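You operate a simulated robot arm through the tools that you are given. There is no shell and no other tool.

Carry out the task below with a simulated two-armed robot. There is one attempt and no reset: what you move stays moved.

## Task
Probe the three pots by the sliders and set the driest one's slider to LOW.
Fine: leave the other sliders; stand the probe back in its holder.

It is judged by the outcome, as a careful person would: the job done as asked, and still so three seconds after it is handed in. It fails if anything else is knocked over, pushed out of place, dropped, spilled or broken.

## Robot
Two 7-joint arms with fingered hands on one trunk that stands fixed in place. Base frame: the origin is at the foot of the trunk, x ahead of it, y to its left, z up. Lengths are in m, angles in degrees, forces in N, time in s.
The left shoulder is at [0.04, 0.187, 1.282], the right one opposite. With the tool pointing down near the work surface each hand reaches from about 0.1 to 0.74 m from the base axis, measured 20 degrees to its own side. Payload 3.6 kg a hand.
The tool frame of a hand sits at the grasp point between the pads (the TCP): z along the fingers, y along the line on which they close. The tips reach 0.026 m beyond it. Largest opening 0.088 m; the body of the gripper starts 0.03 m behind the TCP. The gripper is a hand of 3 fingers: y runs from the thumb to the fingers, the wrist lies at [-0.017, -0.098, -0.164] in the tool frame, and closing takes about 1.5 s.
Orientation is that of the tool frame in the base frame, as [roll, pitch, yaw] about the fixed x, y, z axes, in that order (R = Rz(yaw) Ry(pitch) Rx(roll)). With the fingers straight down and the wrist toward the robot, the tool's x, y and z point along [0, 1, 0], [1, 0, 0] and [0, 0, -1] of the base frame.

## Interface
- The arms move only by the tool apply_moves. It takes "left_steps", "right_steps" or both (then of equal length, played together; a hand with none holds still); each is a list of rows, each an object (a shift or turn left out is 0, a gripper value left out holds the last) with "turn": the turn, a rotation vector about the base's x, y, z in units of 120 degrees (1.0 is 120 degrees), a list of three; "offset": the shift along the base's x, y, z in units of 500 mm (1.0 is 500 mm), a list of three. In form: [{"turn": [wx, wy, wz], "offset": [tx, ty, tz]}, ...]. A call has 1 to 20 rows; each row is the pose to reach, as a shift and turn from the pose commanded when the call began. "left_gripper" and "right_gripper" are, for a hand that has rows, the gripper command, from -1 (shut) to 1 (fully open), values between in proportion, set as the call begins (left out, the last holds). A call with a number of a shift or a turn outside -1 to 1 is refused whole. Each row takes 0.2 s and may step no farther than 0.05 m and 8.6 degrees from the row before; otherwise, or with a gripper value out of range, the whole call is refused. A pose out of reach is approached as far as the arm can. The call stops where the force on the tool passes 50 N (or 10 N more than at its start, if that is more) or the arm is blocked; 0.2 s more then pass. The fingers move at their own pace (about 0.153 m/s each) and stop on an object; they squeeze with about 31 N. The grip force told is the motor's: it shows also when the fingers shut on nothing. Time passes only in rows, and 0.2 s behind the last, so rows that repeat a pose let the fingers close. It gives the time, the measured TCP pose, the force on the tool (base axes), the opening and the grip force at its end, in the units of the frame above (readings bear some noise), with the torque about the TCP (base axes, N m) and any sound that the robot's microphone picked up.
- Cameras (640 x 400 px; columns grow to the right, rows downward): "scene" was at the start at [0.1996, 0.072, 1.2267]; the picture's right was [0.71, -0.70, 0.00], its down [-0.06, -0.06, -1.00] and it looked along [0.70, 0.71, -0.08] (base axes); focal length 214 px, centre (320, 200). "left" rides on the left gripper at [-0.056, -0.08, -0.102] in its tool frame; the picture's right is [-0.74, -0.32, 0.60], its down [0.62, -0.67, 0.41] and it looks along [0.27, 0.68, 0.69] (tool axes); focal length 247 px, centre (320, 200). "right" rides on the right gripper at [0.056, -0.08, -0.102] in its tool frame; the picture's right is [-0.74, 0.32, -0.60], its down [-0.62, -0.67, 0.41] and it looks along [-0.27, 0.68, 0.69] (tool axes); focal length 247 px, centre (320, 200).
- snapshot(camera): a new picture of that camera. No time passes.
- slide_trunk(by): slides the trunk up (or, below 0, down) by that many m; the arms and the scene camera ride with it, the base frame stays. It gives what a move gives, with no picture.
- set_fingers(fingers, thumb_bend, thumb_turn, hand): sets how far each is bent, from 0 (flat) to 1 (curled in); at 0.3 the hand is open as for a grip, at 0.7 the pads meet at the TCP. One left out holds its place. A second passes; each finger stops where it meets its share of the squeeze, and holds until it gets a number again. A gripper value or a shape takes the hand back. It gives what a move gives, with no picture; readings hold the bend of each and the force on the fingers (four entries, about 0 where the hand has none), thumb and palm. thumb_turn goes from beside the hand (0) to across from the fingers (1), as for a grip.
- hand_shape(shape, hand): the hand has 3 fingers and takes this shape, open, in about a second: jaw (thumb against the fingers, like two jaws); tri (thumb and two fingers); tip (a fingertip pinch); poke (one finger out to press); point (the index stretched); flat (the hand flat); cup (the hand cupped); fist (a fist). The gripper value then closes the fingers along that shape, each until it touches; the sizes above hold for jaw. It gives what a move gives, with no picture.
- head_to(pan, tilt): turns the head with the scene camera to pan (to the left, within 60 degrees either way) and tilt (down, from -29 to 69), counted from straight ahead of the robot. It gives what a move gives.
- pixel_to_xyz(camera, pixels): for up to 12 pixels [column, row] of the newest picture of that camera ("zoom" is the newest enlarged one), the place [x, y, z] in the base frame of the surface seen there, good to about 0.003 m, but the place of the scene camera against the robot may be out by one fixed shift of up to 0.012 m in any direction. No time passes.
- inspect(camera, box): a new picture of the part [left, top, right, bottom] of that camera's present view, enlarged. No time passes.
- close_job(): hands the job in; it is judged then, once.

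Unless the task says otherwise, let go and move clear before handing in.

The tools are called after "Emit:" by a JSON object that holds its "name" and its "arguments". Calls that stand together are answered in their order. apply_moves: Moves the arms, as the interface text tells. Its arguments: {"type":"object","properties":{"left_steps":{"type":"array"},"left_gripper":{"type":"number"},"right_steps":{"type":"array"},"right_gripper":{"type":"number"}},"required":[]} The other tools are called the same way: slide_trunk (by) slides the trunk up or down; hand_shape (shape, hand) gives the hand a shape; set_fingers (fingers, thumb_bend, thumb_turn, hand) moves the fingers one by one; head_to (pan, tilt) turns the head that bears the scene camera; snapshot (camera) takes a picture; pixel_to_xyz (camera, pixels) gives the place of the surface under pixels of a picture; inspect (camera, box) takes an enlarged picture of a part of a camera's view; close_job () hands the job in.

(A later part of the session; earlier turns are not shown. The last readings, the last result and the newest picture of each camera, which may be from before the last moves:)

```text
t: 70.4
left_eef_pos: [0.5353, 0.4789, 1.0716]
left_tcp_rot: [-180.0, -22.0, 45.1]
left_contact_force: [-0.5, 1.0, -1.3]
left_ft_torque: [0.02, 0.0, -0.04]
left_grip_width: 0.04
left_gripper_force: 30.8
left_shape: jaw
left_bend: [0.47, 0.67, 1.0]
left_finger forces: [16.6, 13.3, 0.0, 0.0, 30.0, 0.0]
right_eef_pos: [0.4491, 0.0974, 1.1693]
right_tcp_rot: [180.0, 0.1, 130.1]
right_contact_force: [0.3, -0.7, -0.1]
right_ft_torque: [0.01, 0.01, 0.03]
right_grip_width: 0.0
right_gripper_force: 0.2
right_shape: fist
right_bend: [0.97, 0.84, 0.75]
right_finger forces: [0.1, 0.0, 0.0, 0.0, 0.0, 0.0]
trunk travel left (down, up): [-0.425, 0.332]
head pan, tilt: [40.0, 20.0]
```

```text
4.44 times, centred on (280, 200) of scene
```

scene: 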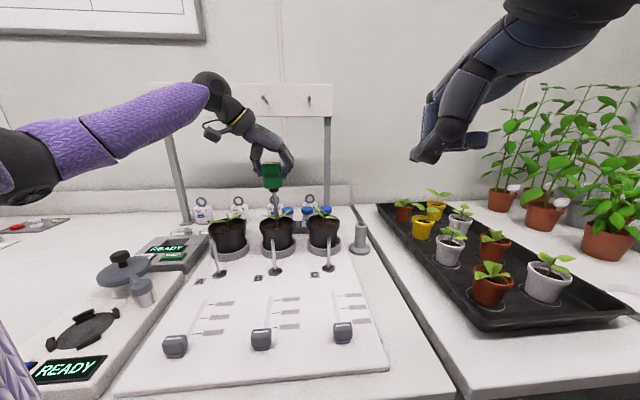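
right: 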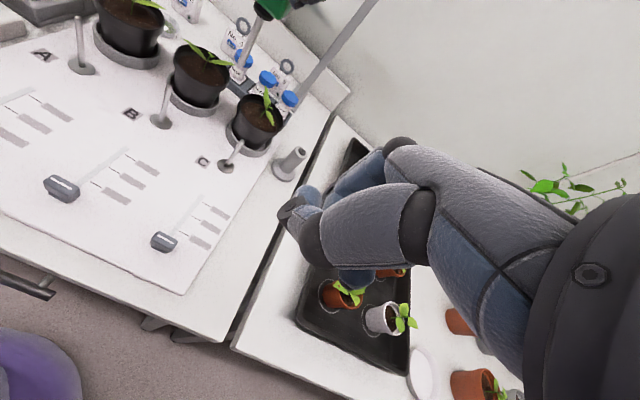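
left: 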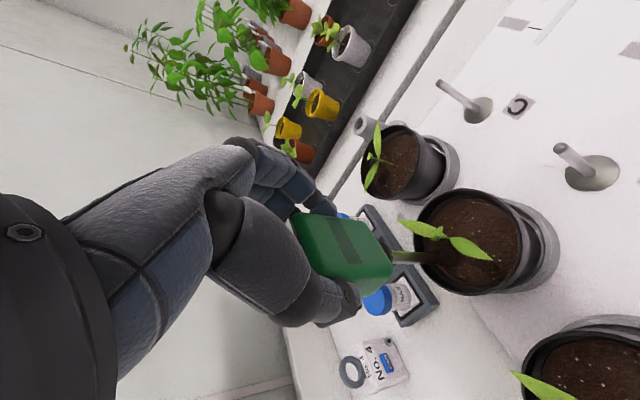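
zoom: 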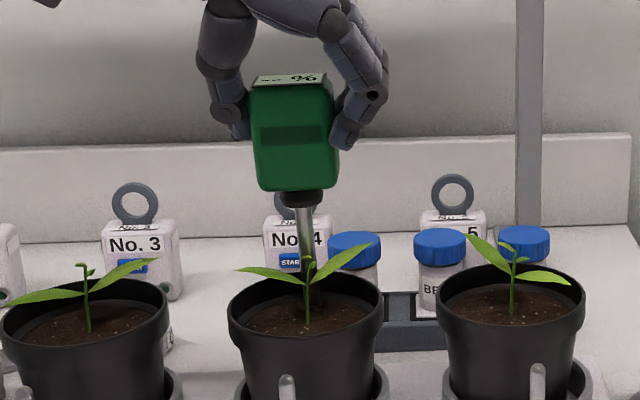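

No contact — it's entering the hole. I'll go deeper to about TCP z≈1.049 as for pot C and read.

Emit:
{"name": "apply_moves", "arguments": {"left_steps": [{"offset": [0, 0, -0.01]}, {"offset": [0, 0, -0.02]}, {"offset": [0, 0, -0.03]}, {"offset": [0, 0, -0.04]}, {"offset": [0, 0, -0.046]}, {"offset": [0, 0, -0.046]}, {"offset": [0, 0, -0.046]}, {"offset": [0, 0, -0.046]}, {"offset": [0, 0, -0.046]}, {"offset": [0, 0, -0.046]}]}}

Emit:
{"name": "inspect", "arguments": {"camera": "scene", "box": [245, 155, 315, 245]}}

Emit:
{"name": "inspect", "arguments": {"camera": "scene", "box": [260, 168, 300, 195]}}

```text
t: 72.6
left_eef_pos: [0.5351, 0.4779, 1.0482]
left_tcp_rot: [179.9, -21.9, 45.2]
left_contact_force: [-0.2, -0.5, -1.6]
left_ft_torque: [-0.01, 0.02, 0.01]
left_grip_width: 0.0401
left_gripper_force: 30.4
left_shape: jaw
left_bend: [0.47, 0.67, 1.0]
left_finger forces: [16.5, 13.3, 0.0, 0.0, 29.9, 0.0]
right_eef_pos: [0.4492, 0.0975, 1.1695]
right_tcp_rot: [-180.0, 0.1, 130.1]
right_contact_force: [0.2, 0.1, -0.2]
right_ft_torque: [0.0, 0.01, 0.02]
right_grip_width: 0.0002
right_gripper_force: 0.1
right_shape: fist
right_bend: [0.97, 0.84, 0.75]
right_finger forces: [0.0, 0.0, 0.1, 0.0, 0.0, 0.0]
trunk travel left (down, up): [-0.425, 0.332]
head pan, tilt: [40.0, 20.0]
```

```text
4.44 times, centred on (280, 200) of scene
```

zoom: 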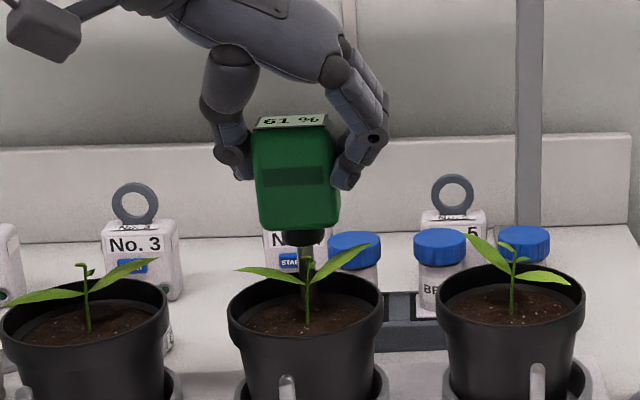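

```text
14.81 times, centred on (280, 182) of scene
```

zoom: 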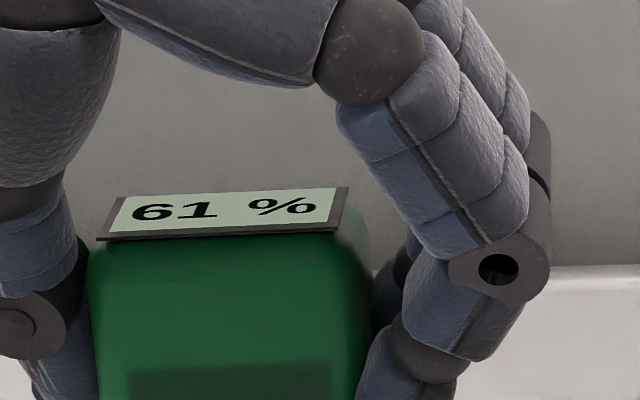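

Pot B reads 61 %. Now pot A: I'll measure its stem base and patch relative to pot B's.

Emit:
{"name": "inspect", "arguments": {"camera": "scene", "box": [207, 205, 250, 240]}}

Emit:
{"name": "pixel_to_xyz", "arguments": {"camera": "zoom", "pixels": [[345, 228], [320, 228], [375, 228], [345, 215], [345, 242], [315, 281], [250, 250], [450, 240], [150, 295], [300, 310], [470, 250]]}}

Emit:
{"name": "inspect", "arguments": {"camera": "right", "box": [100, 0, 170, 60]}}

```text
11.43 times, centred on (228, 222) of scene
```

zoom: 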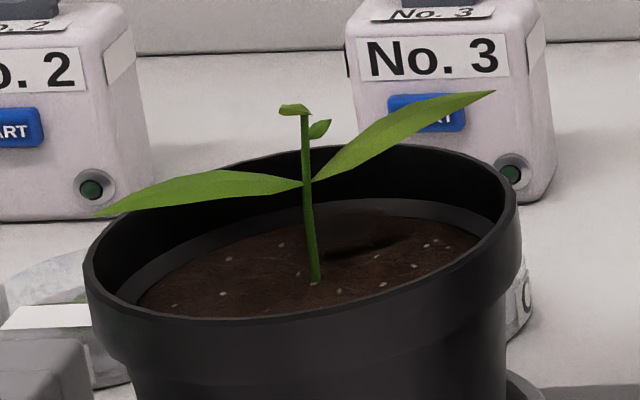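

```text
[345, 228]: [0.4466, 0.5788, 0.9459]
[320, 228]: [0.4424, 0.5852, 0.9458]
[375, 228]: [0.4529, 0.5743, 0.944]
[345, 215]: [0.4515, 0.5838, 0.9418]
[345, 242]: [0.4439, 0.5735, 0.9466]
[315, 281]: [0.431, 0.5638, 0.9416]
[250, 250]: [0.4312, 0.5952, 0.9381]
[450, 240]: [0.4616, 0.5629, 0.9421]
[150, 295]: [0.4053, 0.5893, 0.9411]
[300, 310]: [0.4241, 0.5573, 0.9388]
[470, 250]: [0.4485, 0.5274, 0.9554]
```

```text
6.67 times, centred on (135, 30) of right
```

zoom: 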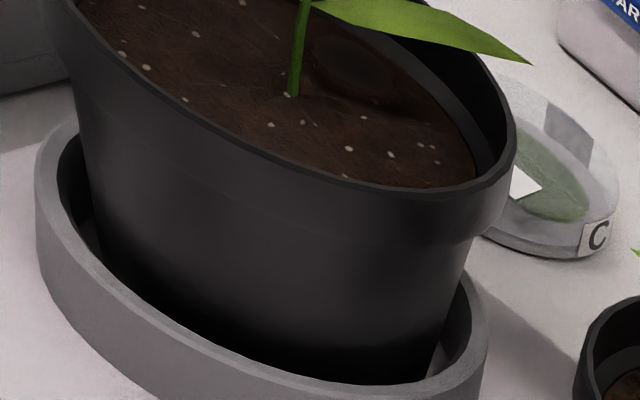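

Pot A's stem/patch are offset ~(−0.089, +0.087) from B's. I'll lift out of B and move over A's hole.

Emit:
{"name": "apply_moves", "arguments": {"left_steps": [{"offset": [0, 0, 0.05]}, {"offset": [0, 0, 0.1]}, {"offset": [0, 0, 0.18]}, {"offset": [0, 0, 0.27]}, {"offset": [-0.06, 0.058, 0.27]}, {"offset": [-0.12, 0.116, 0.27]}, {"offset": [-0.1774, 0.1746, 0.27]}, {"offset": [-0.1774, 0.1746, 0.19]}, {"offset": [-0.1774, 0.1746, 0.11]}, {"offset": [-0.1774, 0.1746, 0.09]}, {"offset": [-0.1774, 0.1746, 0.09]}]}}

Emit:
{"name": "snapshot", "arguments": {"camera": "scene"}}

Emit:
{"name": "inspect", "arguments": {"camera": "scene", "box": [195, 155, 265, 245]}}

Emit:
{"name": "snapshot", "arguments": {"camera": "left"}}

```text
t: 75.0
left_eef_pos: [0.4457, 0.5661, 1.0917]
left_tcp_rot: [-180.0, -21.8, 45.0]
left_contact_force: [-0.1, -0.1, -1.1]
left_ft_torque: [0.0, -0.03, 0.01]
left_grip_width: 0.0402
left_gripper_force: 31.0
left_shape: jaw
left_bend: [0.47, 0.67, 1.0]
left_finger forces: [16.2, 13.3, 0.0, 0.1, 29.5, 0.0]
right_eef_pos: [0.4482, 0.0971, 1.168]
right_tcp_rot: [-180.0, -0.1, 130.1]
right_contact_force: [0.1, 0.3, 0.0]
right_ft_torque: [0.01, 0.0, 0.01]
right_grip_width: 0.0
right_gripper_force: 0.0
right_shape: fist
right_bend: [0.97, 0.84, 0.75]
right_finger forces: [0.1, 0.0, 0.0, 0.1, 0.1, 0.1]
trunk travel left (down, up): [-0.425, 0.332]
head pan, tilt: [40.0, 20.0]
```

```text
taken
```

scene: 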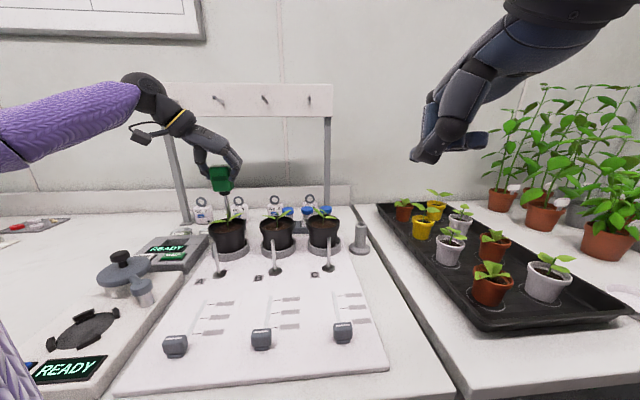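

```text
4.44 times, centred on (230, 200) of scene
```

zoom: 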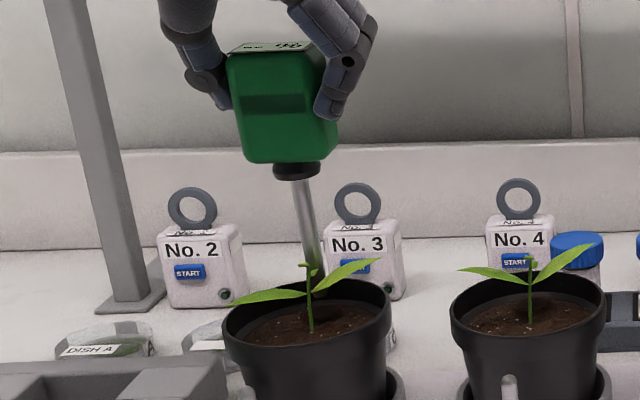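

```text
taken
```

left: 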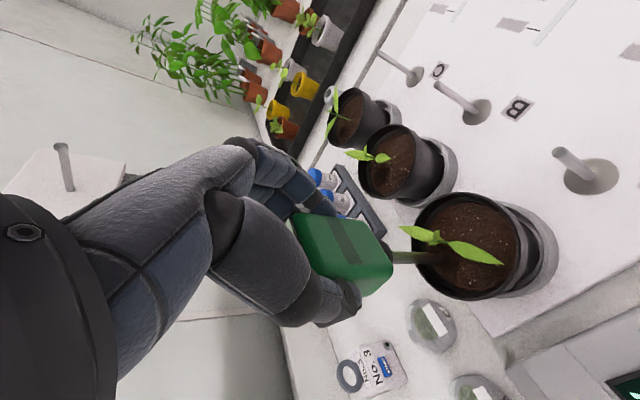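

Geometry matches again. Lowering into pot A's hole in steps.

Emit:
{"name": "apply_moves", "arguments": {"left_steps": [{"offset": [0, 0, -0.012]}, {"offset": [0, 0, -0.024]}, {"offset": [0, 0, -0.032]}, {"offset": [0, 0, -0.04]}, {"offset": [0, 0, -0.042]}, {"offset": [0, 0, -0.042]}]}}

Emit:
{"name": "inspect", "arguments": {"camera": "scene", "box": [195, 155, 265, 245]}}

```text
t: 76.4
left_eef_pos: [0.4456, 0.5672, 1.0727]
left_tcp_rot: [180.0, -21.9, 45.1]
left_contact_force: [-0.1, -0.7, -0.9]
left_ft_torque: [-0.02, -0.01, 0.0]
left_grip_width: 0.0399
left_gripper_force: 30.2
left_shape: jaw
left_bend: [0.47, 0.67, 1.0]
left_finger forces: [16.3, 13.3, 0.1, 0.0, 29.7, 0.0]
right_eef_pos: [0.4491, 0.0971, 1.1693]
right_tcp_rot: [180.0, 0.0, 130.1]
right_contact_force: [0.3, -0.3, 0.2]
right_ft_torque: [0.03, 0.02, 0.01]
right_grip_width: 0.0
right_gripper_force: 0.1
right_shape: fist
right_bend: [0.97, 0.84, 0.75]
right_finger forces: [0.1, 0.0, 0.0, 0.1, 0.0, 0.0]
trunk travel left (down, up): [-0.425, 0.332]
head pan, tilt: [40.0, 20.0]
```

```text
4.44 times, centred on (230, 200) of scene
```

zoom: 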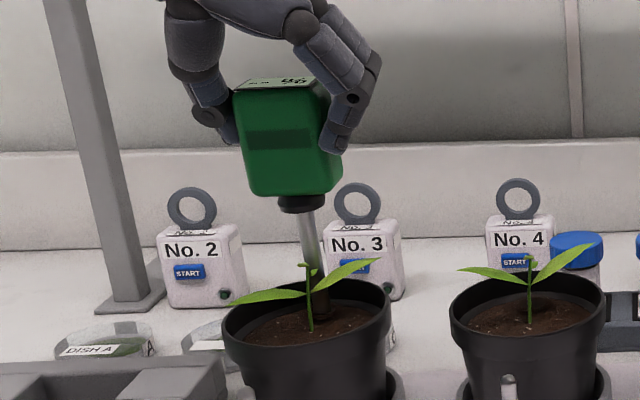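

No contact — going deeper as before and reading.

Emit:
{"name": "apply_moves", "arguments": {"left_steps": [{"offset": [0, 0, -0.01]}, {"offset": [0, 0, -0.02]}, {"offset": [0, 0, -0.03]}, {"offset": [0, 0, -0.04]}, {"offset": [0, 0, -0.048]}, {"offset": [0, 0, -0.048]}, {"offset": [0, 0, -0.048]}, {"offset": [0, 0, -0.048]}, {"offset": [0, 0, -0.048]}, {"offset": [0, 0, -0.048]}]}}

Emit:
{"name": "inspect", "arguments": {"camera": "scene", "box": [195, 155, 265, 245]}}

Emit:
{"name": "inspect", "arguments": {"camera": "scene", "box": [205, 168, 245, 195]}}

Emit:
{"name": "snapshot", "arguments": {"camera": "scene"}}

```text
t: 78.6
left_eef_pos: [0.4456, 0.5662, 1.0477]
left_tcp_rot: [180.0, -21.9, 45.1]
left_contact_force: [0.6, 0.9, -0.9]
left_ft_torque: [0.01, -0.04, 0.02]
left_grip_width: 0.0397
left_gripper_force: 31.3
left_shape: jaw
left_bend: [0.47, 0.67, 1.0]
left_finger forces: [16.4, 13.3, 0.0, 0.0, 29.6, 0.1]
right_eef_pos: [0.4486, 0.097, 1.1688]
right_tcp_rot: [-179.9, 0.0, 130.2]
right_contact_force: [0.9, 0.7, 0.4]
right_ft_torque: [-0.03, -0.02, 0.0]
right_grip_width: 0.0001
right_gripper_force: 0.1
right_shape: fist
right_bend: [0.97, 0.84, 0.75]
right_finger forces: [0.1, 0.0, 0.0, 0.1, 0.0, 0.0]
trunk travel left (down, up): [-0.425, 0.332]
head pan, tilt: [40.0, 20.0]
```

```text
4.44 times, centred on (230, 200) of scene
```

zoom: 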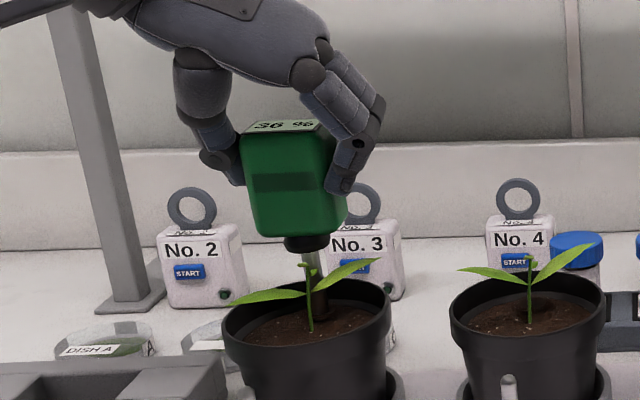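

```text
14.81 times, centred on (225, 182) of scene
```

zoom: 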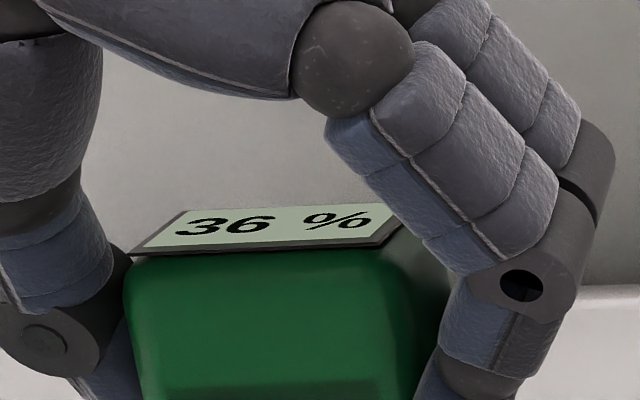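

```text
taken
```

scene: 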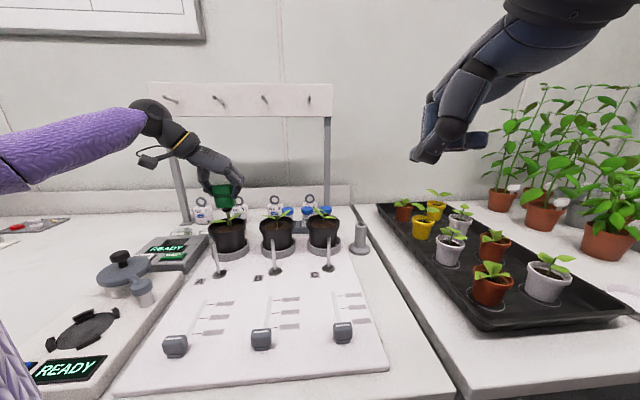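

Pot A reads 36 % — the driest (C 44 %, B 61 %). I'll check whether slider A's labels have become readable now.

Emit:
{"name": "inspect", "arguments": {"camera": "scene", "box": [150, 285, 250, 365]}}

Emit:
{"name": "snapshot", "arguments": {"camera": "right"}}

Emit:
{"name": "inspect", "arguments": {"camera": "right", "box": [0, 70, 110, 210]}}

```text
5.00 times, centred on (200, 325) of scene
```

zoom: 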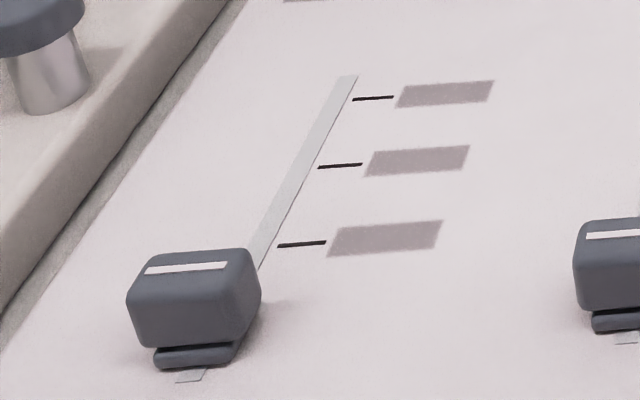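

```text
taken
```

right: 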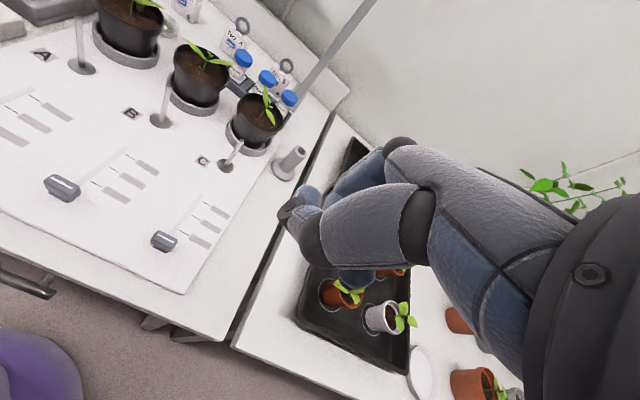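

```text
2.86 times, centred on (55, 140) of right
```

zoom: 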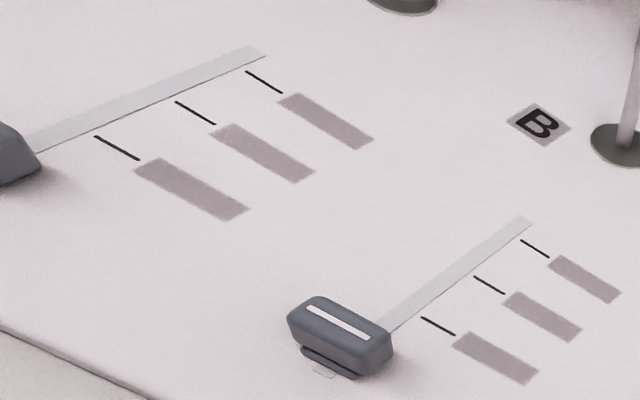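

Labels still blank; I'll tackle that after stowing the probe. First, measure the holder's hole from the right camera for an accurate return.

Emit:
{"name": "inspect", "arguments": {"camera": "right", "box": [265, 135, 325, 190]}}

Emit:
{"name": "pixel_to_xyz", "arguments": {"camera": "zoom", "pixels": [[386, 95], [360, 90], [420, 110], [405, 75], [375, 120], [350, 80], [430, 130], [180, 290], [130, 270]]}}

```text
7.27 times, centred on (295, 162) of right
```

zoom: 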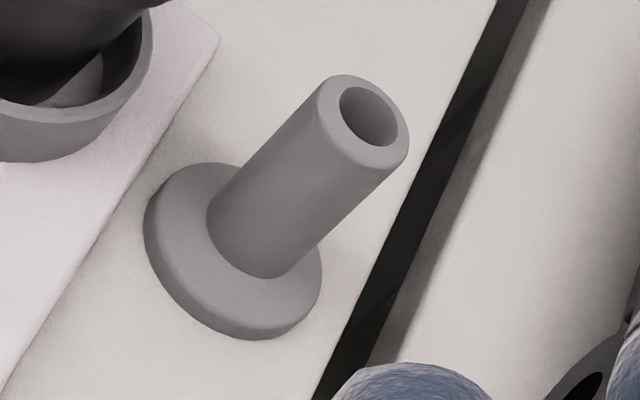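

```text
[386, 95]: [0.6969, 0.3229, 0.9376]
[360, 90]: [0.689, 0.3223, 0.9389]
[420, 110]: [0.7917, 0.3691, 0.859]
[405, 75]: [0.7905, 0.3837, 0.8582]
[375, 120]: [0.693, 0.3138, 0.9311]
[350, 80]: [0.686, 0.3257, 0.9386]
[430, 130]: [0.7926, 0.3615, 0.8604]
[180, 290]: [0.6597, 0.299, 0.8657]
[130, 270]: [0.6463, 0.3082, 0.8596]
```

Emit:
{"name": "pixel_to_xyz", "arguments": {"camera": "zoom", "pixels": [[328, 98], [348, 80], [402, 148], [370, 161], [392, 100], [335, 130], [325, 115], [380, 158], [400, 125], [368, 115]]}}

```text
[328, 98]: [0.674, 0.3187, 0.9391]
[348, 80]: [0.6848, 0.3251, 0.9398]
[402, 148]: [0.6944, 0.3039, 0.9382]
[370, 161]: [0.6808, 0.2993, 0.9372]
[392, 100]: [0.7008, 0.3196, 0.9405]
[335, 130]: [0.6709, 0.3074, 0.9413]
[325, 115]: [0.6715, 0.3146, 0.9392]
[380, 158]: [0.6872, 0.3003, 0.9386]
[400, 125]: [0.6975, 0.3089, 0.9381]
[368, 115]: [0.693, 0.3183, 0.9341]
```

The hole centre is (0.684, 0.312). I'll lift out of pot A and carry the probe back above the holder at a safe height.

Emit:
{"name": "apply_moves", "arguments": {"left_steps": [{"offset": [0, 0, 0.05]}, {"offset": [0, 0, 0.12]}, {"offset": [0, 0, 0.2]}, {"offset": [0, 0, 0.285]}, {"offset": [0.057, -0.066, 0.285]}, {"offset": [0.114, -0.132, 0.285]}, {"offset": [0.172, -0.198, 0.285]}, {"offset": [0.229, -0.263, 0.285]}, {"offset": [0.286, -0.329, 0.285]}, {"offset": [0.344, -0.395, 0.285]}, {"offset": [0.401, -0.461, 0.285]}, {"offset": [0.4584, -0.5268, 0.285]}, {"offset": [0.4584, -0.5268, 0.21]}, {"offset": [0.4584, -0.5268, 0.13]}, {"offset": [0.4584, -0.5268, 0.11]}, {"offset": [0.4584, -0.5268, 0.11]}]}}

Emit:
{"name": "snapshot", "arguments": {"camera": "scene"}}

Emit:
{"name": "snapshot", "arguments": {"camera": "right"}}

Emit:
{"name": "inspect", "arguments": {"camera": "right", "box": [250, 90, 350, 190]}}

Emit:
{"name": "inspect", "arguments": {"camera": "scene", "box": [320, 150, 400, 260]}}

Emit:
{"name": "snapshot", "arguments": {"camera": "left"}}

```text
t: 82.0
left_eef_pos: [0.6777, 0.3041, 1.1025]
left_tcp_rot: [179.9, -21.9, 45.1]
left_contact_force: [0.1, -0.4, -1.2]
left_ft_torque: [-0.02, 0.03, 0.01]
left_grip_width: 0.04
left_gripper_force: 30.9
left_shape: jaw
left_bend: [0.47, 0.67, 1.0]
left_finger forces: [15.9, 13.5, 0.1, 0.0, 29.4, 0.0]
right_eef_pos: [0.4494, 0.0976, 1.1697]
right_tcp_rot: [179.9, 0.1, 130.1]
right_contact_force: [-0.3, 0.1, -0.1]
right_ft_torque: [0.0, 0.02, 0.0]
right_grip_width: 0.0
right_gripper_force: 0.2
right_shape: fist
right_bend: [0.97, 0.84, 0.75]
right_finger forces: [0.0, 0.0, 0.0, 0.0, 0.0, 0.0]
trunk travel left (down, up): [-0.425, 0.332]
head pan, tilt: [40.0, 20.0]
```

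```text
taken
```

scene: 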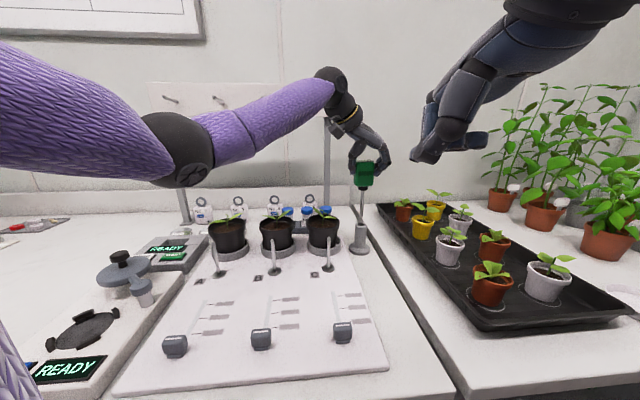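

```text
taken
```

right: 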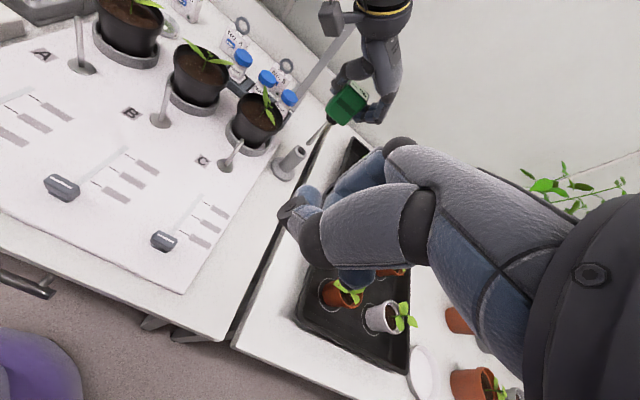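

```text
4.00 times, centred on (300, 140) of right
```

zoom: 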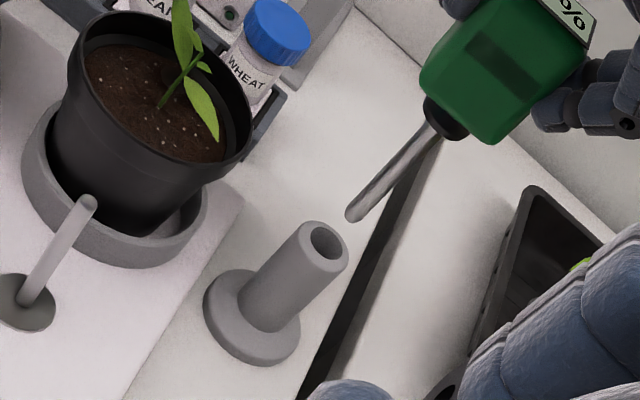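

```text
3.64 times, centred on (360, 205) of scene
```

zoom: 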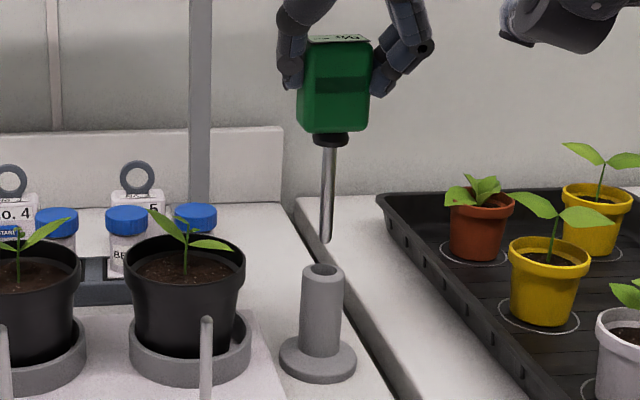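

```text
taken
```

left: 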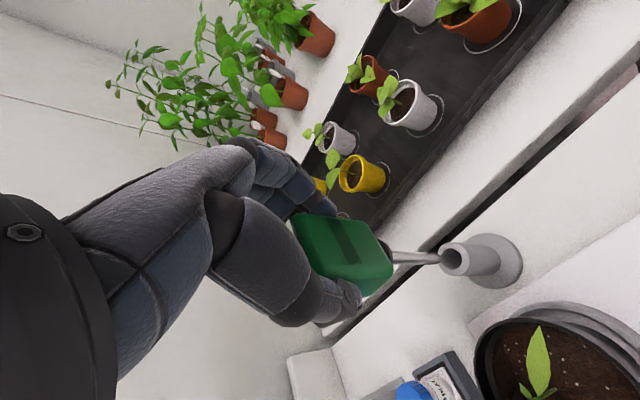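

Close alignment. I'll measure the tip and hole with the right camera precisely.

Emit:
{"name": "inspect", "arguments": {"camera": "right", "box": [275, 110, 335, 170]}}

Emit:
{"name": "pixel_to_xyz", "arguments": {"camera": "zoom", "pixels": [[410, 245], [425, 228], [445, 205], [470, 175], [500, 145], [530, 105]]}}

Emit:
{"name": "inspect", "arguments": {"camera": "left", "box": [370, 210, 530, 310]}}

Emit:
{"name": "pixel_to_xyz", "arguments": {"camera": "left", "pixels": [[437, 258], [430, 258], [420, 257], [405, 256], [395, 256]]}}

```text
6.67 times, centred on (305, 140) of right
```

zoom: 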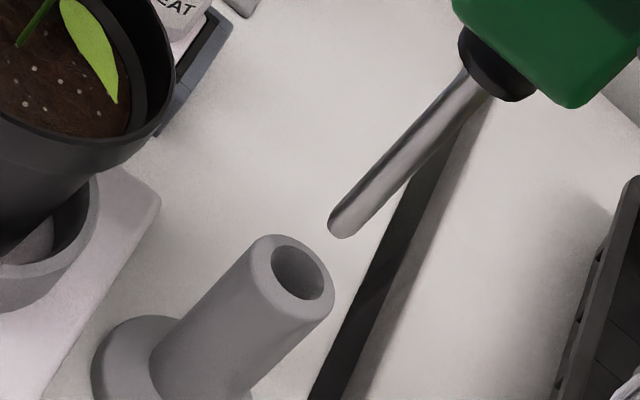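

```text
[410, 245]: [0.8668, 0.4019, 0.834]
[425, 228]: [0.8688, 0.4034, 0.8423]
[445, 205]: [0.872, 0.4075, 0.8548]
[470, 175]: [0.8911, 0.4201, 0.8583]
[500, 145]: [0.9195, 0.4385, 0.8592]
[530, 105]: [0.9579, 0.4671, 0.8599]
```

```text
4.00 times, centred on (450, 260) of left
```

zoom: 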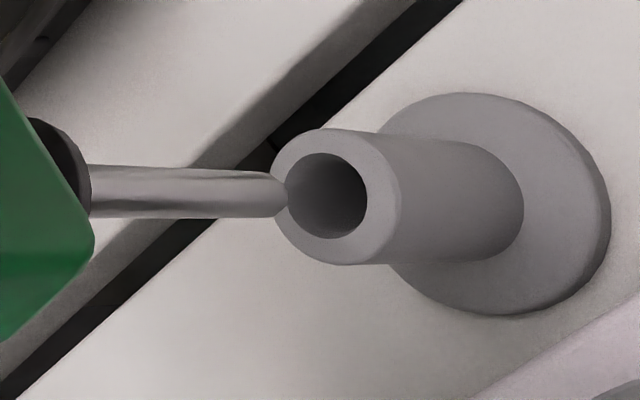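

```text
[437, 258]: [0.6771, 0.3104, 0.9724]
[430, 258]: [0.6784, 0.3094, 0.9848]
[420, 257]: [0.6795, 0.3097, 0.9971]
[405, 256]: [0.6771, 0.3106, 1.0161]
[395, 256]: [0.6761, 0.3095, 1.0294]
```

Estimates from the three cameras agree within ~3 mm of centre. I'll lower to just above the rim and re-check.

Emit:
{"name": "apply_moves", "arguments": {"left_steps": [{"offset": [0, 0, -0.02]}, {"offset": [0, 0, -0.034]}, {"offset": [0, 0, -0.034]}]}}

Emit:
{"name": "inspect", "arguments": {"camera": "right", "box": [275, 110, 335, 170]}}

Emit:
{"name": "inspect", "arguments": {"camera": "left", "box": [370, 210, 530, 310]}}

Emit:
{"name": "inspect", "arguments": {"camera": "scene", "box": [335, 185, 385, 255]}}

```text
t: 82.8
left_eef_pos: [0.6758, 0.3028, 1.0856]
left_tcp_rot: [180.0, -21.8, 45.0]
left_contact_force: [0.3, -1.0, -0.9]
left_ft_torque: [0.0, 0.03, -0.03]
left_grip_width: 0.04
left_gripper_force: 30.9
left_shape: jaw
left_bend: [0.47, 0.67, 1.0]
left_finger forces: [15.9, 13.4, 0.0, 0.0, 29.3, 0.0]
right_eef_pos: [0.4488, 0.0965, 1.1695]
right_tcp_rot: [-179.9, 0.0, 130.1]
right_contact_force: [-0.5, -0.5, 0.0]
right_ft_torque: [-0.04, -0.01, -0.04]
right_grip_width: 0.0
right_gripper_force: 0.2
right_shape: fist
right_bend: [0.97, 0.84, 0.75]
right_finger forces: [0.0, 0.1, 0.0, 0.0, 0.0, 0.0]
trunk travel left (down, up): [-0.425, 0.332]
head pan, tilt: [40.0, 20.0]
```

```text
6.67 times, centred on (305, 140) of right
```

zoom: 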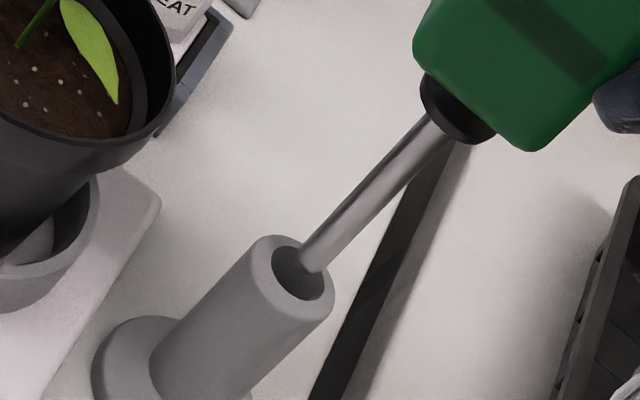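

```text
4.00 times, centred on (450, 260) of left
```

zoom: 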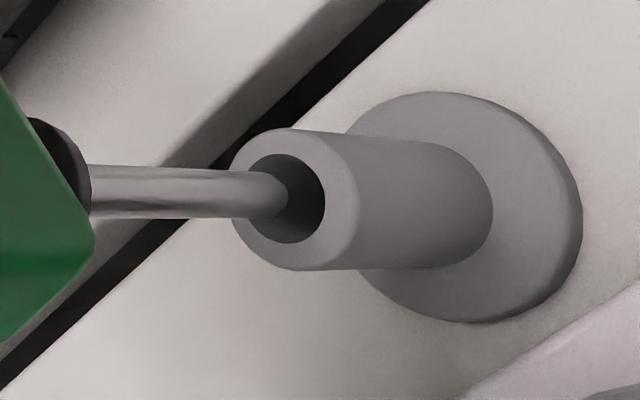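

```text
5.71 times, centred on (360, 220) of scene
```

zoom: 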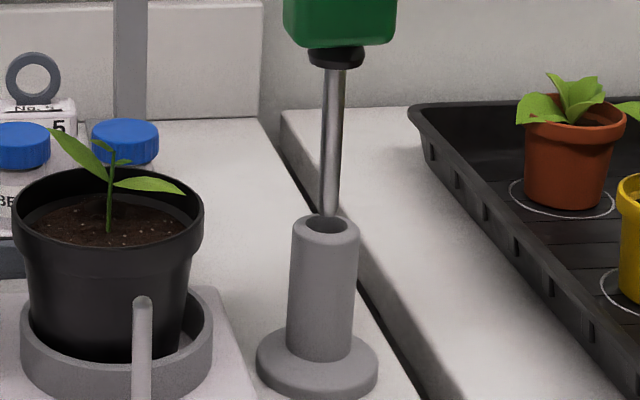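

The tip is entering the hole well centred. I'll lower steadily toward the seated height (TCP z≈1.010), watching forces.

Emit:
{"name": "apply_moves", "arguments": {"left_steps": [{"offset": [0, 0, -0.03]}, {"offset": [0, 0, -0.06]}, {"offset": [0, 0, -0.09]}, {"offset": [0, 0, -0.115]}, {"offset": [0, 0, -0.135]}, {"offset": [0, 0, -0.135]}]}}

Emit:
{"name": "inspect", "arguments": {"camera": "scene", "box": [320, 150, 400, 260]}}

Emit:
{"name": "inspect", "arguments": {"camera": "right", "box": [265, 100, 345, 180]}}

```text
t: 84.2
left_eef_pos: [0.6754, 0.3019, 1.0188]
left_tcp_rot: [180.0, -22.0, 45.1]
left_contact_force: [0.6, 0.5, -1.2]
left_ft_torque: [-0.01, 0.02, -0.01]
left_grip_width: 0.04
left_gripper_force: 30.4
left_shape: jaw
left_bend: [0.47, 0.67, 1.0]
left_finger forces: [15.9, 13.5, 0.1, 0.0, 29.2, 0.0]
right_eef_pos: [0.4489, 0.0972, 1.1692]
right_tcp_rot: [180.0, -0.1, 130.1]
right_contact_force: [-0.6, -0.7, -0.4]
right_ft_torque: [0.01, 0.03, -0.01]
right_grip_width: 0.0
right_gripper_force: 0.0
right_shape: fist
right_bend: [0.97, 0.84, 0.75]
right_finger forces: [0.0, 0.0, 0.0, 0.1, 0.0, 0.0]
trunk travel left (down, up): [-0.425, 0.332]
head pan, tilt: [40.0, 20.0]
```

```text
3.64 times, centred on (360, 205) of scene
```

zoom: 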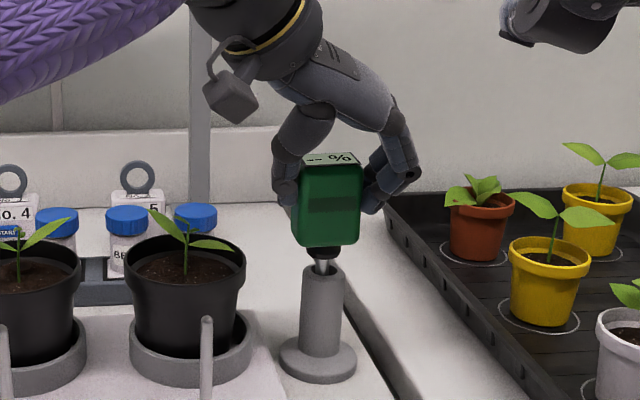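

```text
5.00 times, centred on (305, 140) of right
```

zoom: 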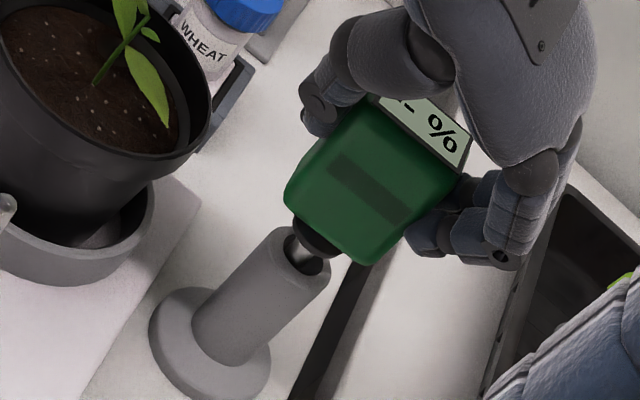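

About 8 mm to go, no side load. I'll lower the rest gently until it seats.

Emit:
{"name": "apply_moves", "arguments": {"left_steps": [{"offset": [0, 0, -0.006]}, {"offset": [0, 0, -0.012]}, {"offset": [0, 0, -0.018]}, {"offset": [0, 0, -0.018]}]}}

Emit:
{"name": "inspect", "arguments": {"camera": "scene", "box": [320, 150, 400, 260]}}

```text
t: 85.2
left_eef_pos: [0.6765, 0.3029, 1.0106]
left_tcp_rot: [179.9, -22.0, 45.1]
left_contact_force: [0.5, 0.5, 4.9]
left_ft_torque: [0.03, -0.02, 0.04]
left_grip_width: 0.0398
left_gripper_force: 31.5
left_shape: jaw
left_bend: [0.47, 0.67, 1.0]
left_finger forces: [15.0, 14.6, 0.0, 0.0, 29.9, 0.1]
right_eef_pos: [0.4483, 0.0972, 1.1689]
right_tcp_rot: [-179.9, 0.0, 130.2]
right_contact_force: [-0.6, -0.5, -1.1]
right_ft_torque: [-0.03, -0.02, -0.01]
right_grip_width: 0.0002
right_gripper_force: 0.0
right_shape: fist
right_bend: [0.97, 0.84, 0.75]
right_finger forces: [0.0, 0.0, 0.1, 0.0, 0.0, 0.0]
trunk travel left (down, up): [-0.425, 0.332]
head pan, tilt: [40.0, 20.0]
```

```text
3.64 times, centred on (360, 205) of scene
```

zoom: 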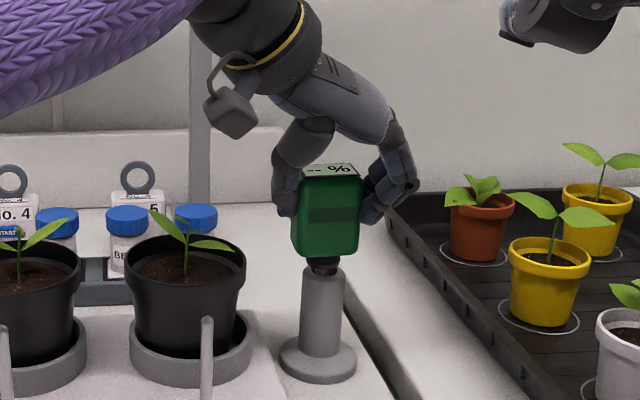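

Seated (5 N contact). I'll open the fingers, with the thumb opening only moderately to stay clear of pot C.

Emit:
{"name": "set_fingers", "arguments": {"hand": "left", "fingers": 0.3, "thumb_bend": 0.48}}

Emit:
{"name": "inspect", "arguments": {"camera": "scene", "box": [320, 150, 400, 260]}}

```text
t: 86.2
left_eef_pos: [0.6759, 0.3025, 1.0098]
left_tcp_rot: [179.9, -21.8, 45.1]
left_contact_force: [0.6, -0.5, 0.1]
left_ft_torque: [0.01, 0.0, -0.02]
left_grip_width: 0.0685
left_gripper_force: 0.0
left_shape: fingers
left_bend: [0.3, 0.48, 1.0]
left_finger forces: [0.1, 0.0, 0.0, 0.0, 0.1, 0.0]
right_eef_pos: [0.4484, 0.0976, 1.1701]
right_tcp_rot: [-180.0, 0.1, 130.0]
right_contact_force: [1.4, -0.9, 0.0]
right_ft_torque: [-0.02, -0.01, 0.02]
right_grip_width: 0.0
right_gripper_force: 0.0
right_shape: fist
right_bend: [0.97, 0.84, 0.75]
right_finger forces: [0.0, 0.1, 0.0, 0.0, 0.1, 0.0]
trunk travel left (down, up): [-0.425, 0.332]
head pan, tilt: [40.0, 20.0]
```

```text
3.64 times, centred on (360, 205) of scene
```

zoom: 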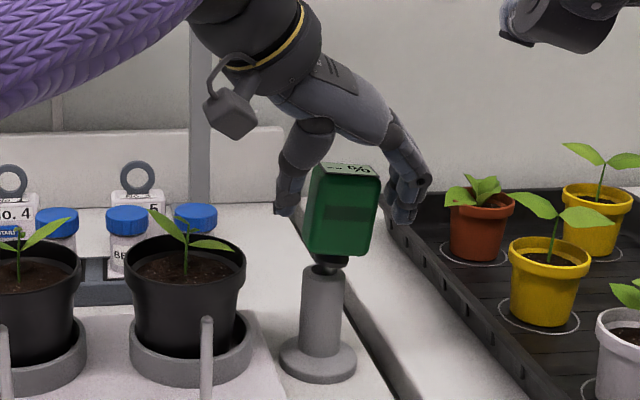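

The probe is released and standing in the tube (leaning slightly in its play). I'll lift the hand straight up clear of it.

Emit:
{"name": "apply_moves", "arguments": {"left_steps": [{"offset": [0, 0, 0.03]}, {"offset": [0, 0, 0.08]}, {"offset": [0, 0, 0.14]}, {"offset": [0, 0, 0.22]}, {"offset": [0, 0, 0.3]}, {"offset": [0, 0, 0.34]}]}}

Emit:
{"name": "snapshot", "arguments": {"camera": "scene"}}

Emit:
{"name": "inspect", "arguments": {"camera": "right", "box": [255, 90, 345, 180]}}

Emit:
{"name": "inspect", "arguments": {"camera": "scene", "box": [290, 150, 400, 260]}}

```text
t: 87.6
left_eef_pos: [0.6775, 0.3024, 1.1785]
left_tcp_rot: [-180.0, -21.9, 45.1]
left_contact_force: [0.4, 0.4, -0.1]
left_ft_torque: [-0.01, 0.0, -0.02]
left_grip_width: 0.0686
left_gripper_force: 0.1
left_shape: fingers
left_bend: [0.3, 0.48, 1.0]
left_finger forces: [0.0, 0.1, 0.0, 0.0, 0.0, 0.0]
right_eef_pos: [0.449, 0.0978, 1.1688]
right_tcp_rot: [-180.0, 0.0, 130.2]
right_contact_force: [-0.2, -0.5, 0.2]
right_ft_torque: [-0.02, 0.0, -0.02]
right_grip_width: 0.0
right_gripper_force: 0.1
right_shape: fist
right_bend: [0.97, 0.84, 0.75]
right_finger forces: [0.0, 0.0, 0.0, 0.0, 0.0, 0.1]
trunk travel left (down, up): [-0.425, 0.332]
head pan, tilt: [40.0, 20.0]
```

```text
taken
```

scene: 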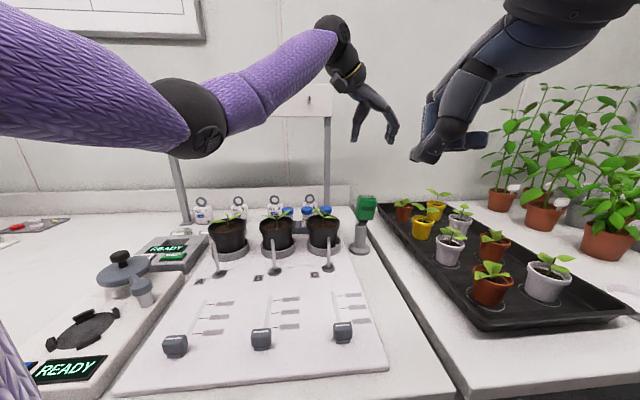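

```text
4.44 times, centred on (300, 135) of right
```

zoom: 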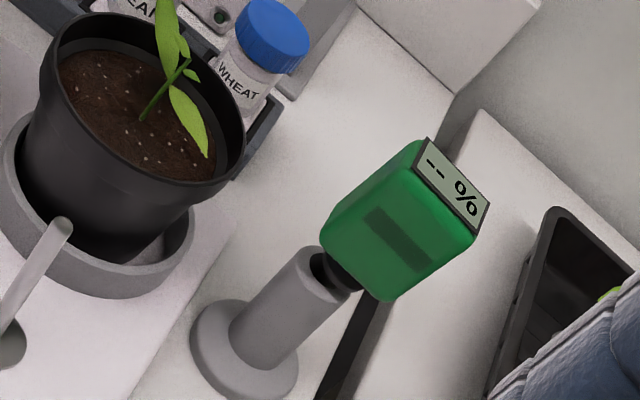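

```text
3.64 times, centred on (345, 205) of scene
```

zoom: 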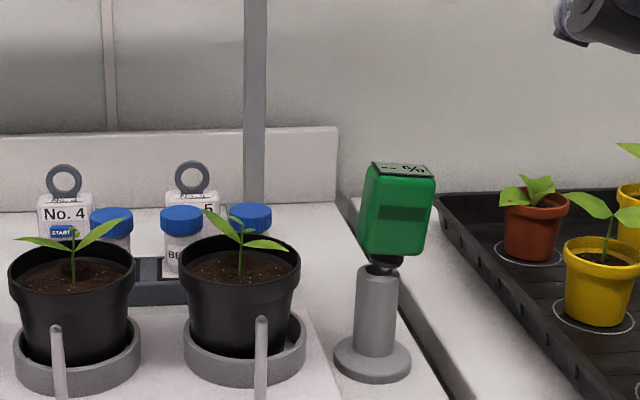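

The probe stands in the holder and pot positions look fine. Pot A (36 %) is the driest, so slider A goes to LOW. I'll raise the trunk 0.15 m for elbow room, and check the label view from higher up.

Emit:
{"name": "slide_trunk", "arguments": {"by": 0.15}}

Emit:
{"name": "head_to", "arguments": {"pan": 50, "tilt": 50}}

Emit:
{"name": "snapshot", "arguments": {"camera": "scene"}}

Emit:
{"name": "inspect", "arguments": {"camera": "scene", "box": [230, 180, 400, 300]}}

```text
t: 89.4
left_eef_pos: [0.6758, 0.3029, 1.3293]
left_tcp_rot: [180.0, -21.9, 45.2]
left_contact_force: [-0.3, 0.4, -0.1]
left_ft_torque: [0.02, -0.03, -0.01]
left_grip_width: 0.0685
left_gripper_force: 0.0
left_shape: fingers
left_bend: [0.3, 0.48, 1.0]
left_finger forces: [0.0, 0.0, 0.0, 0.1, 0.0, 0.0]
right_eef_pos: [0.4499, 0.1002, 1.3186]
right_tcp_rot: [180.0, 0.0, 130.0]
right_contact_force: [-0.5, -0.2, 0.4]
right_ft_torque: [-0.01, 0.01, -0.02]
right_grip_width: 0.0002
right_gripper_force: 0.0
right_shape: fist
right_bend: [0.97, 0.84, 0.75]
right_finger forces: [0.0, 0.0, 0.1, 0.1, 0.0, 0.0]
trunk travel left (down, up): [-0.575, 0.182]
head pan, tilt: [40.0, 20.0]
```

```text
t: 90.3
left_eef_pos: [0.6766, 0.3023, 1.3292]
left_tcp_rot: [-180.0, -21.9, 45.1]
left_contact_force: [-0.5, -0.7, 0.2]
left_ft_torque: [0.0, 0.02, 0.0]
left_grip_width: 0.069
left_gripper_force: 0.0
left_shape: fingers
left_bend: [0.3, 0.48, 1.0]
left_finger forces: [0.1, 0.0, 0.0, 0.0, 0.0, 0.0]
right_eef_pos: [0.4508, 0.0995, 1.3178]
right_tcp_rot: [-179.9, 0.0, 130.1]
right_contact_force: [-0.3, -0.2, 0.1]
right_ft_torque: [-0.01, 0.0, -0.03]
right_grip_width: 0.0
right_gripper_force: 0.1
right_shape: fist
right_bend: [0.97, 0.84, 0.75]
right_finger forces: [0.0, 0.0, 0.1, 0.1, 0.0, 0.1]
trunk travel left (down, up): [-0.575, 0.182]
head pan, tilt: [50.0, 50.0]
```

```text
taken
```

scene: 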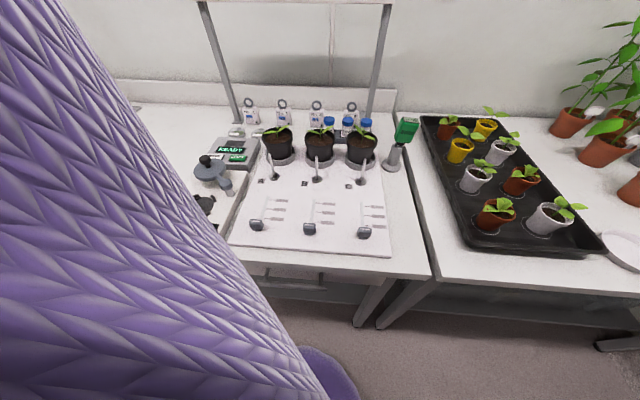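

```text
3.33 times, centred on (315, 240) of scene
```

zoom: 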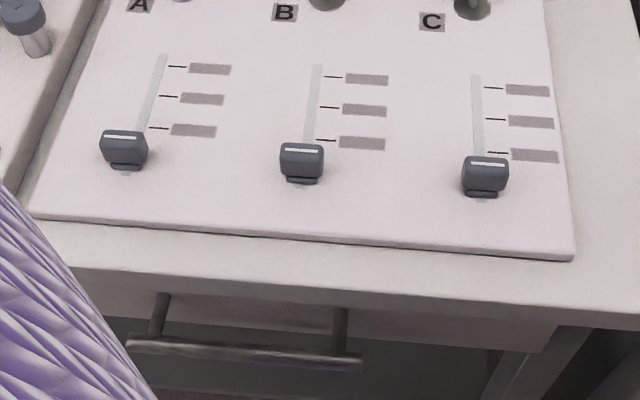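

Labels remain blank. I'll bring the left hand (tilt straightened) above slider A, and retract the right hand at the same time.

Emit:
{"name": "apply_moves", "arguments": {"left_steps": [{"turn": [-0.0216, 0.0216, 0], "offset": [-0.09, 0.015, 0]}, {"turn": [-0.0432, 0.0432, 0], "offset": [-0.185, 0.03, 0]}, {"turn": [-0.0648, 0.0648, 0], "offset": [-0.28, 0.045, 0]}, {"turn": [-0.0864, 0.0864, 0], "offset": [-0.375, 0.06, 0]}, {"turn": [-0.108, 0.108, 0], "offset": [-0.47, 0.075, 0]}, {"turn": [-0.1296, 0.1296, 0], "offset": [-0.565, 0.09, 0]}, {"turn": [-0.1296, 0.1296, 0], "offset": [-0.66, 0.105, 0]}, {"turn": [-0.1296, 0.1296, 0], "offset": [-0.755, 0.12, -0.02]}, {"turn": [-0.1296, 0.1296, 0], "offset": [-0.83, 0.133, -0.06]}, {"turn": [-0.1296, 0.1296, 0], "offset": [-0.859, 0.133, -0.14]}, {"turn": [-0.1296, 0.1296, 0], "offset": [-0.859, 0.133, -0.22]}, {"turn": [-0.1296, 0.1296, 0], "offset": [-0.859, 0.133, -0.3]}, {"turn": [-0.1296, 0.1296, 0], "offset": [-0.859, 0.133, -0.358]}], "right_steps": [{"offset": [-0.01, -0.03, 0]}, {"offset": [-0.02, -0.06, 0]}, {"offset": [-0.03, -0.09, 0]}, {"offset": [-0.04, -0.12, 0]}, {"offset": [-0.05, -0.15, 0]}, {"offset": [-0.06, -0.18, 0]}, {"offset": [-0.07, -0.21, 0]}, {"offset": [-0.08, -0.24, 0]}, {"offset": [-0.09, -0.27, 0]}, {"offset": [-0.1, -0.3, 0]}, {"offset": [-0.11, -0.33, 0]}, {"offset": [-0.12, -0.35, 0]}, {"offset": [-0.12, -0.35, 0]}]}}

Emit:
{"name": "snapshot", "arguments": {"camera": "scene"}}

Emit:
{"name": "snapshot", "arguments": {"camera": "left"}}

```text
t: 93.1
left_eef_pos: [0.2452, 0.371, 1.149]
left_tcp_rot: [179.9, 0.1, 45.0]
left_contact_force: [0.4, 0.0, -0.4]
left_ft_torque: [0.0, 0.0, -0.02]
left_grip_width: 0.0687
left_gripper_force: 0.2
left_shape: fingers
left_bend: [0.3, 0.48, 1.0]
left_finger forces: [0.1, 0.0, 0.0, 0.0, 0.1, 0.1]
right_eef_pos: [0.3902, -0.074, 1.3201]
right_tcp_rot: [-180.0, 0.0, 130.0]
right_contact_force: [0.5, -0.9, -0.5]
right_ft_torque: [-0.01, 0.02, 0.01]
right_grip_width: 0.0
right_gripper_force: 0.1
right_shape: fist
right_bend: [0.97, 0.84, 0.75]
right_finger forces: [0.0, 0.0, 0.0, 0.0, 0.0, 0.0]
trunk travel left (down, up): [-0.575, 0.182]
head pan, tilt: [50.0, 50.0]
```

```text
taken
```

scene: 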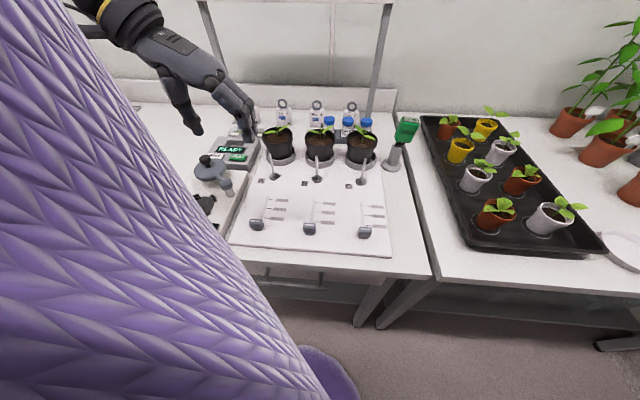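

```text
taken
```

left: 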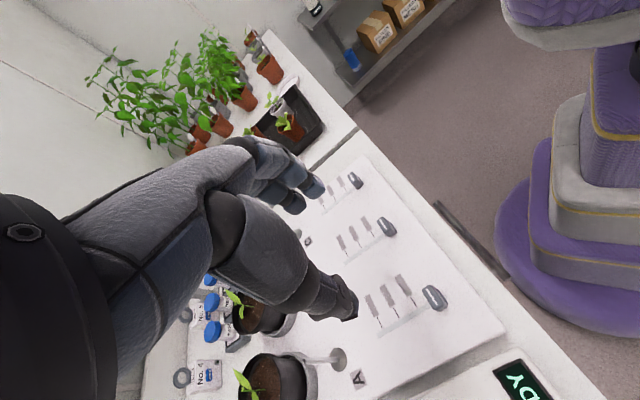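

The left camera sees slider A's knob at (435,297) and labels at (373,310), (389,298), (405,288). I'll zoom in and measure them.

Emit:
{"name": "inspect", "arguments": {"camera": "left", "box": [350, 260, 460, 340]}}

Emit:
{"name": "pixel_to_xyz", "arguments": {"camera": "zoom", "pixels": [[490, 215], [470, 190], [520, 240], [440, 250], [125, 325], [100, 380], [230, 340], [215, 300], [305, 260], [380, 245], [190, 370], [330, 165]]}}

```text
5.00 times, centred on (405, 300) of left
```

zoom: 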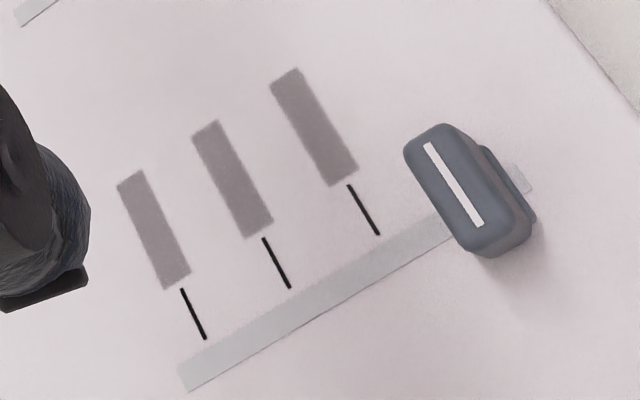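

```text
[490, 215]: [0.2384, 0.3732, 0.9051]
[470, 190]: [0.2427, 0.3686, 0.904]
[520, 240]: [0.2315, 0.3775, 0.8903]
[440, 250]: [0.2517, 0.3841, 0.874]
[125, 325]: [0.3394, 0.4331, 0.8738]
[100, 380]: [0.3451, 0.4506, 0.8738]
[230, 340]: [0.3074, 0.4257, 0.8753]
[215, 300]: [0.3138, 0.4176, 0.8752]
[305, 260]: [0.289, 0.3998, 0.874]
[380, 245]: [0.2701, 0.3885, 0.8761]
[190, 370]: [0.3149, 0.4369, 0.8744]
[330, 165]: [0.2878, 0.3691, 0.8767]
```

Emit:
{"name": "pixel_to_xyz", "arguments": {"camera": "zoom", "pixels": [[453, 186], [430, 150], [479, 224], [364, 210], [277, 262], [193, 314], [378, 235], [290, 288], [205, 339], [412, 245], [190, 380], [525, 180]]}}

```text
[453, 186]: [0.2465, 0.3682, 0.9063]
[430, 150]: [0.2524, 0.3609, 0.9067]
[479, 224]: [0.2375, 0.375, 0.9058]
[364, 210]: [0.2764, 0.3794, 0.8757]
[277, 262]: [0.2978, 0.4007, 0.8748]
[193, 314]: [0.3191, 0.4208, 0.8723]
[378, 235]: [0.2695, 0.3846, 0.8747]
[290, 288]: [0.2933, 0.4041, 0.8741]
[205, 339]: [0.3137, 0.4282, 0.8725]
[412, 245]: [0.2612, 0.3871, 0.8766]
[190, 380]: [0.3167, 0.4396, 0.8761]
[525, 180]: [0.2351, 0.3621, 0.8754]
```

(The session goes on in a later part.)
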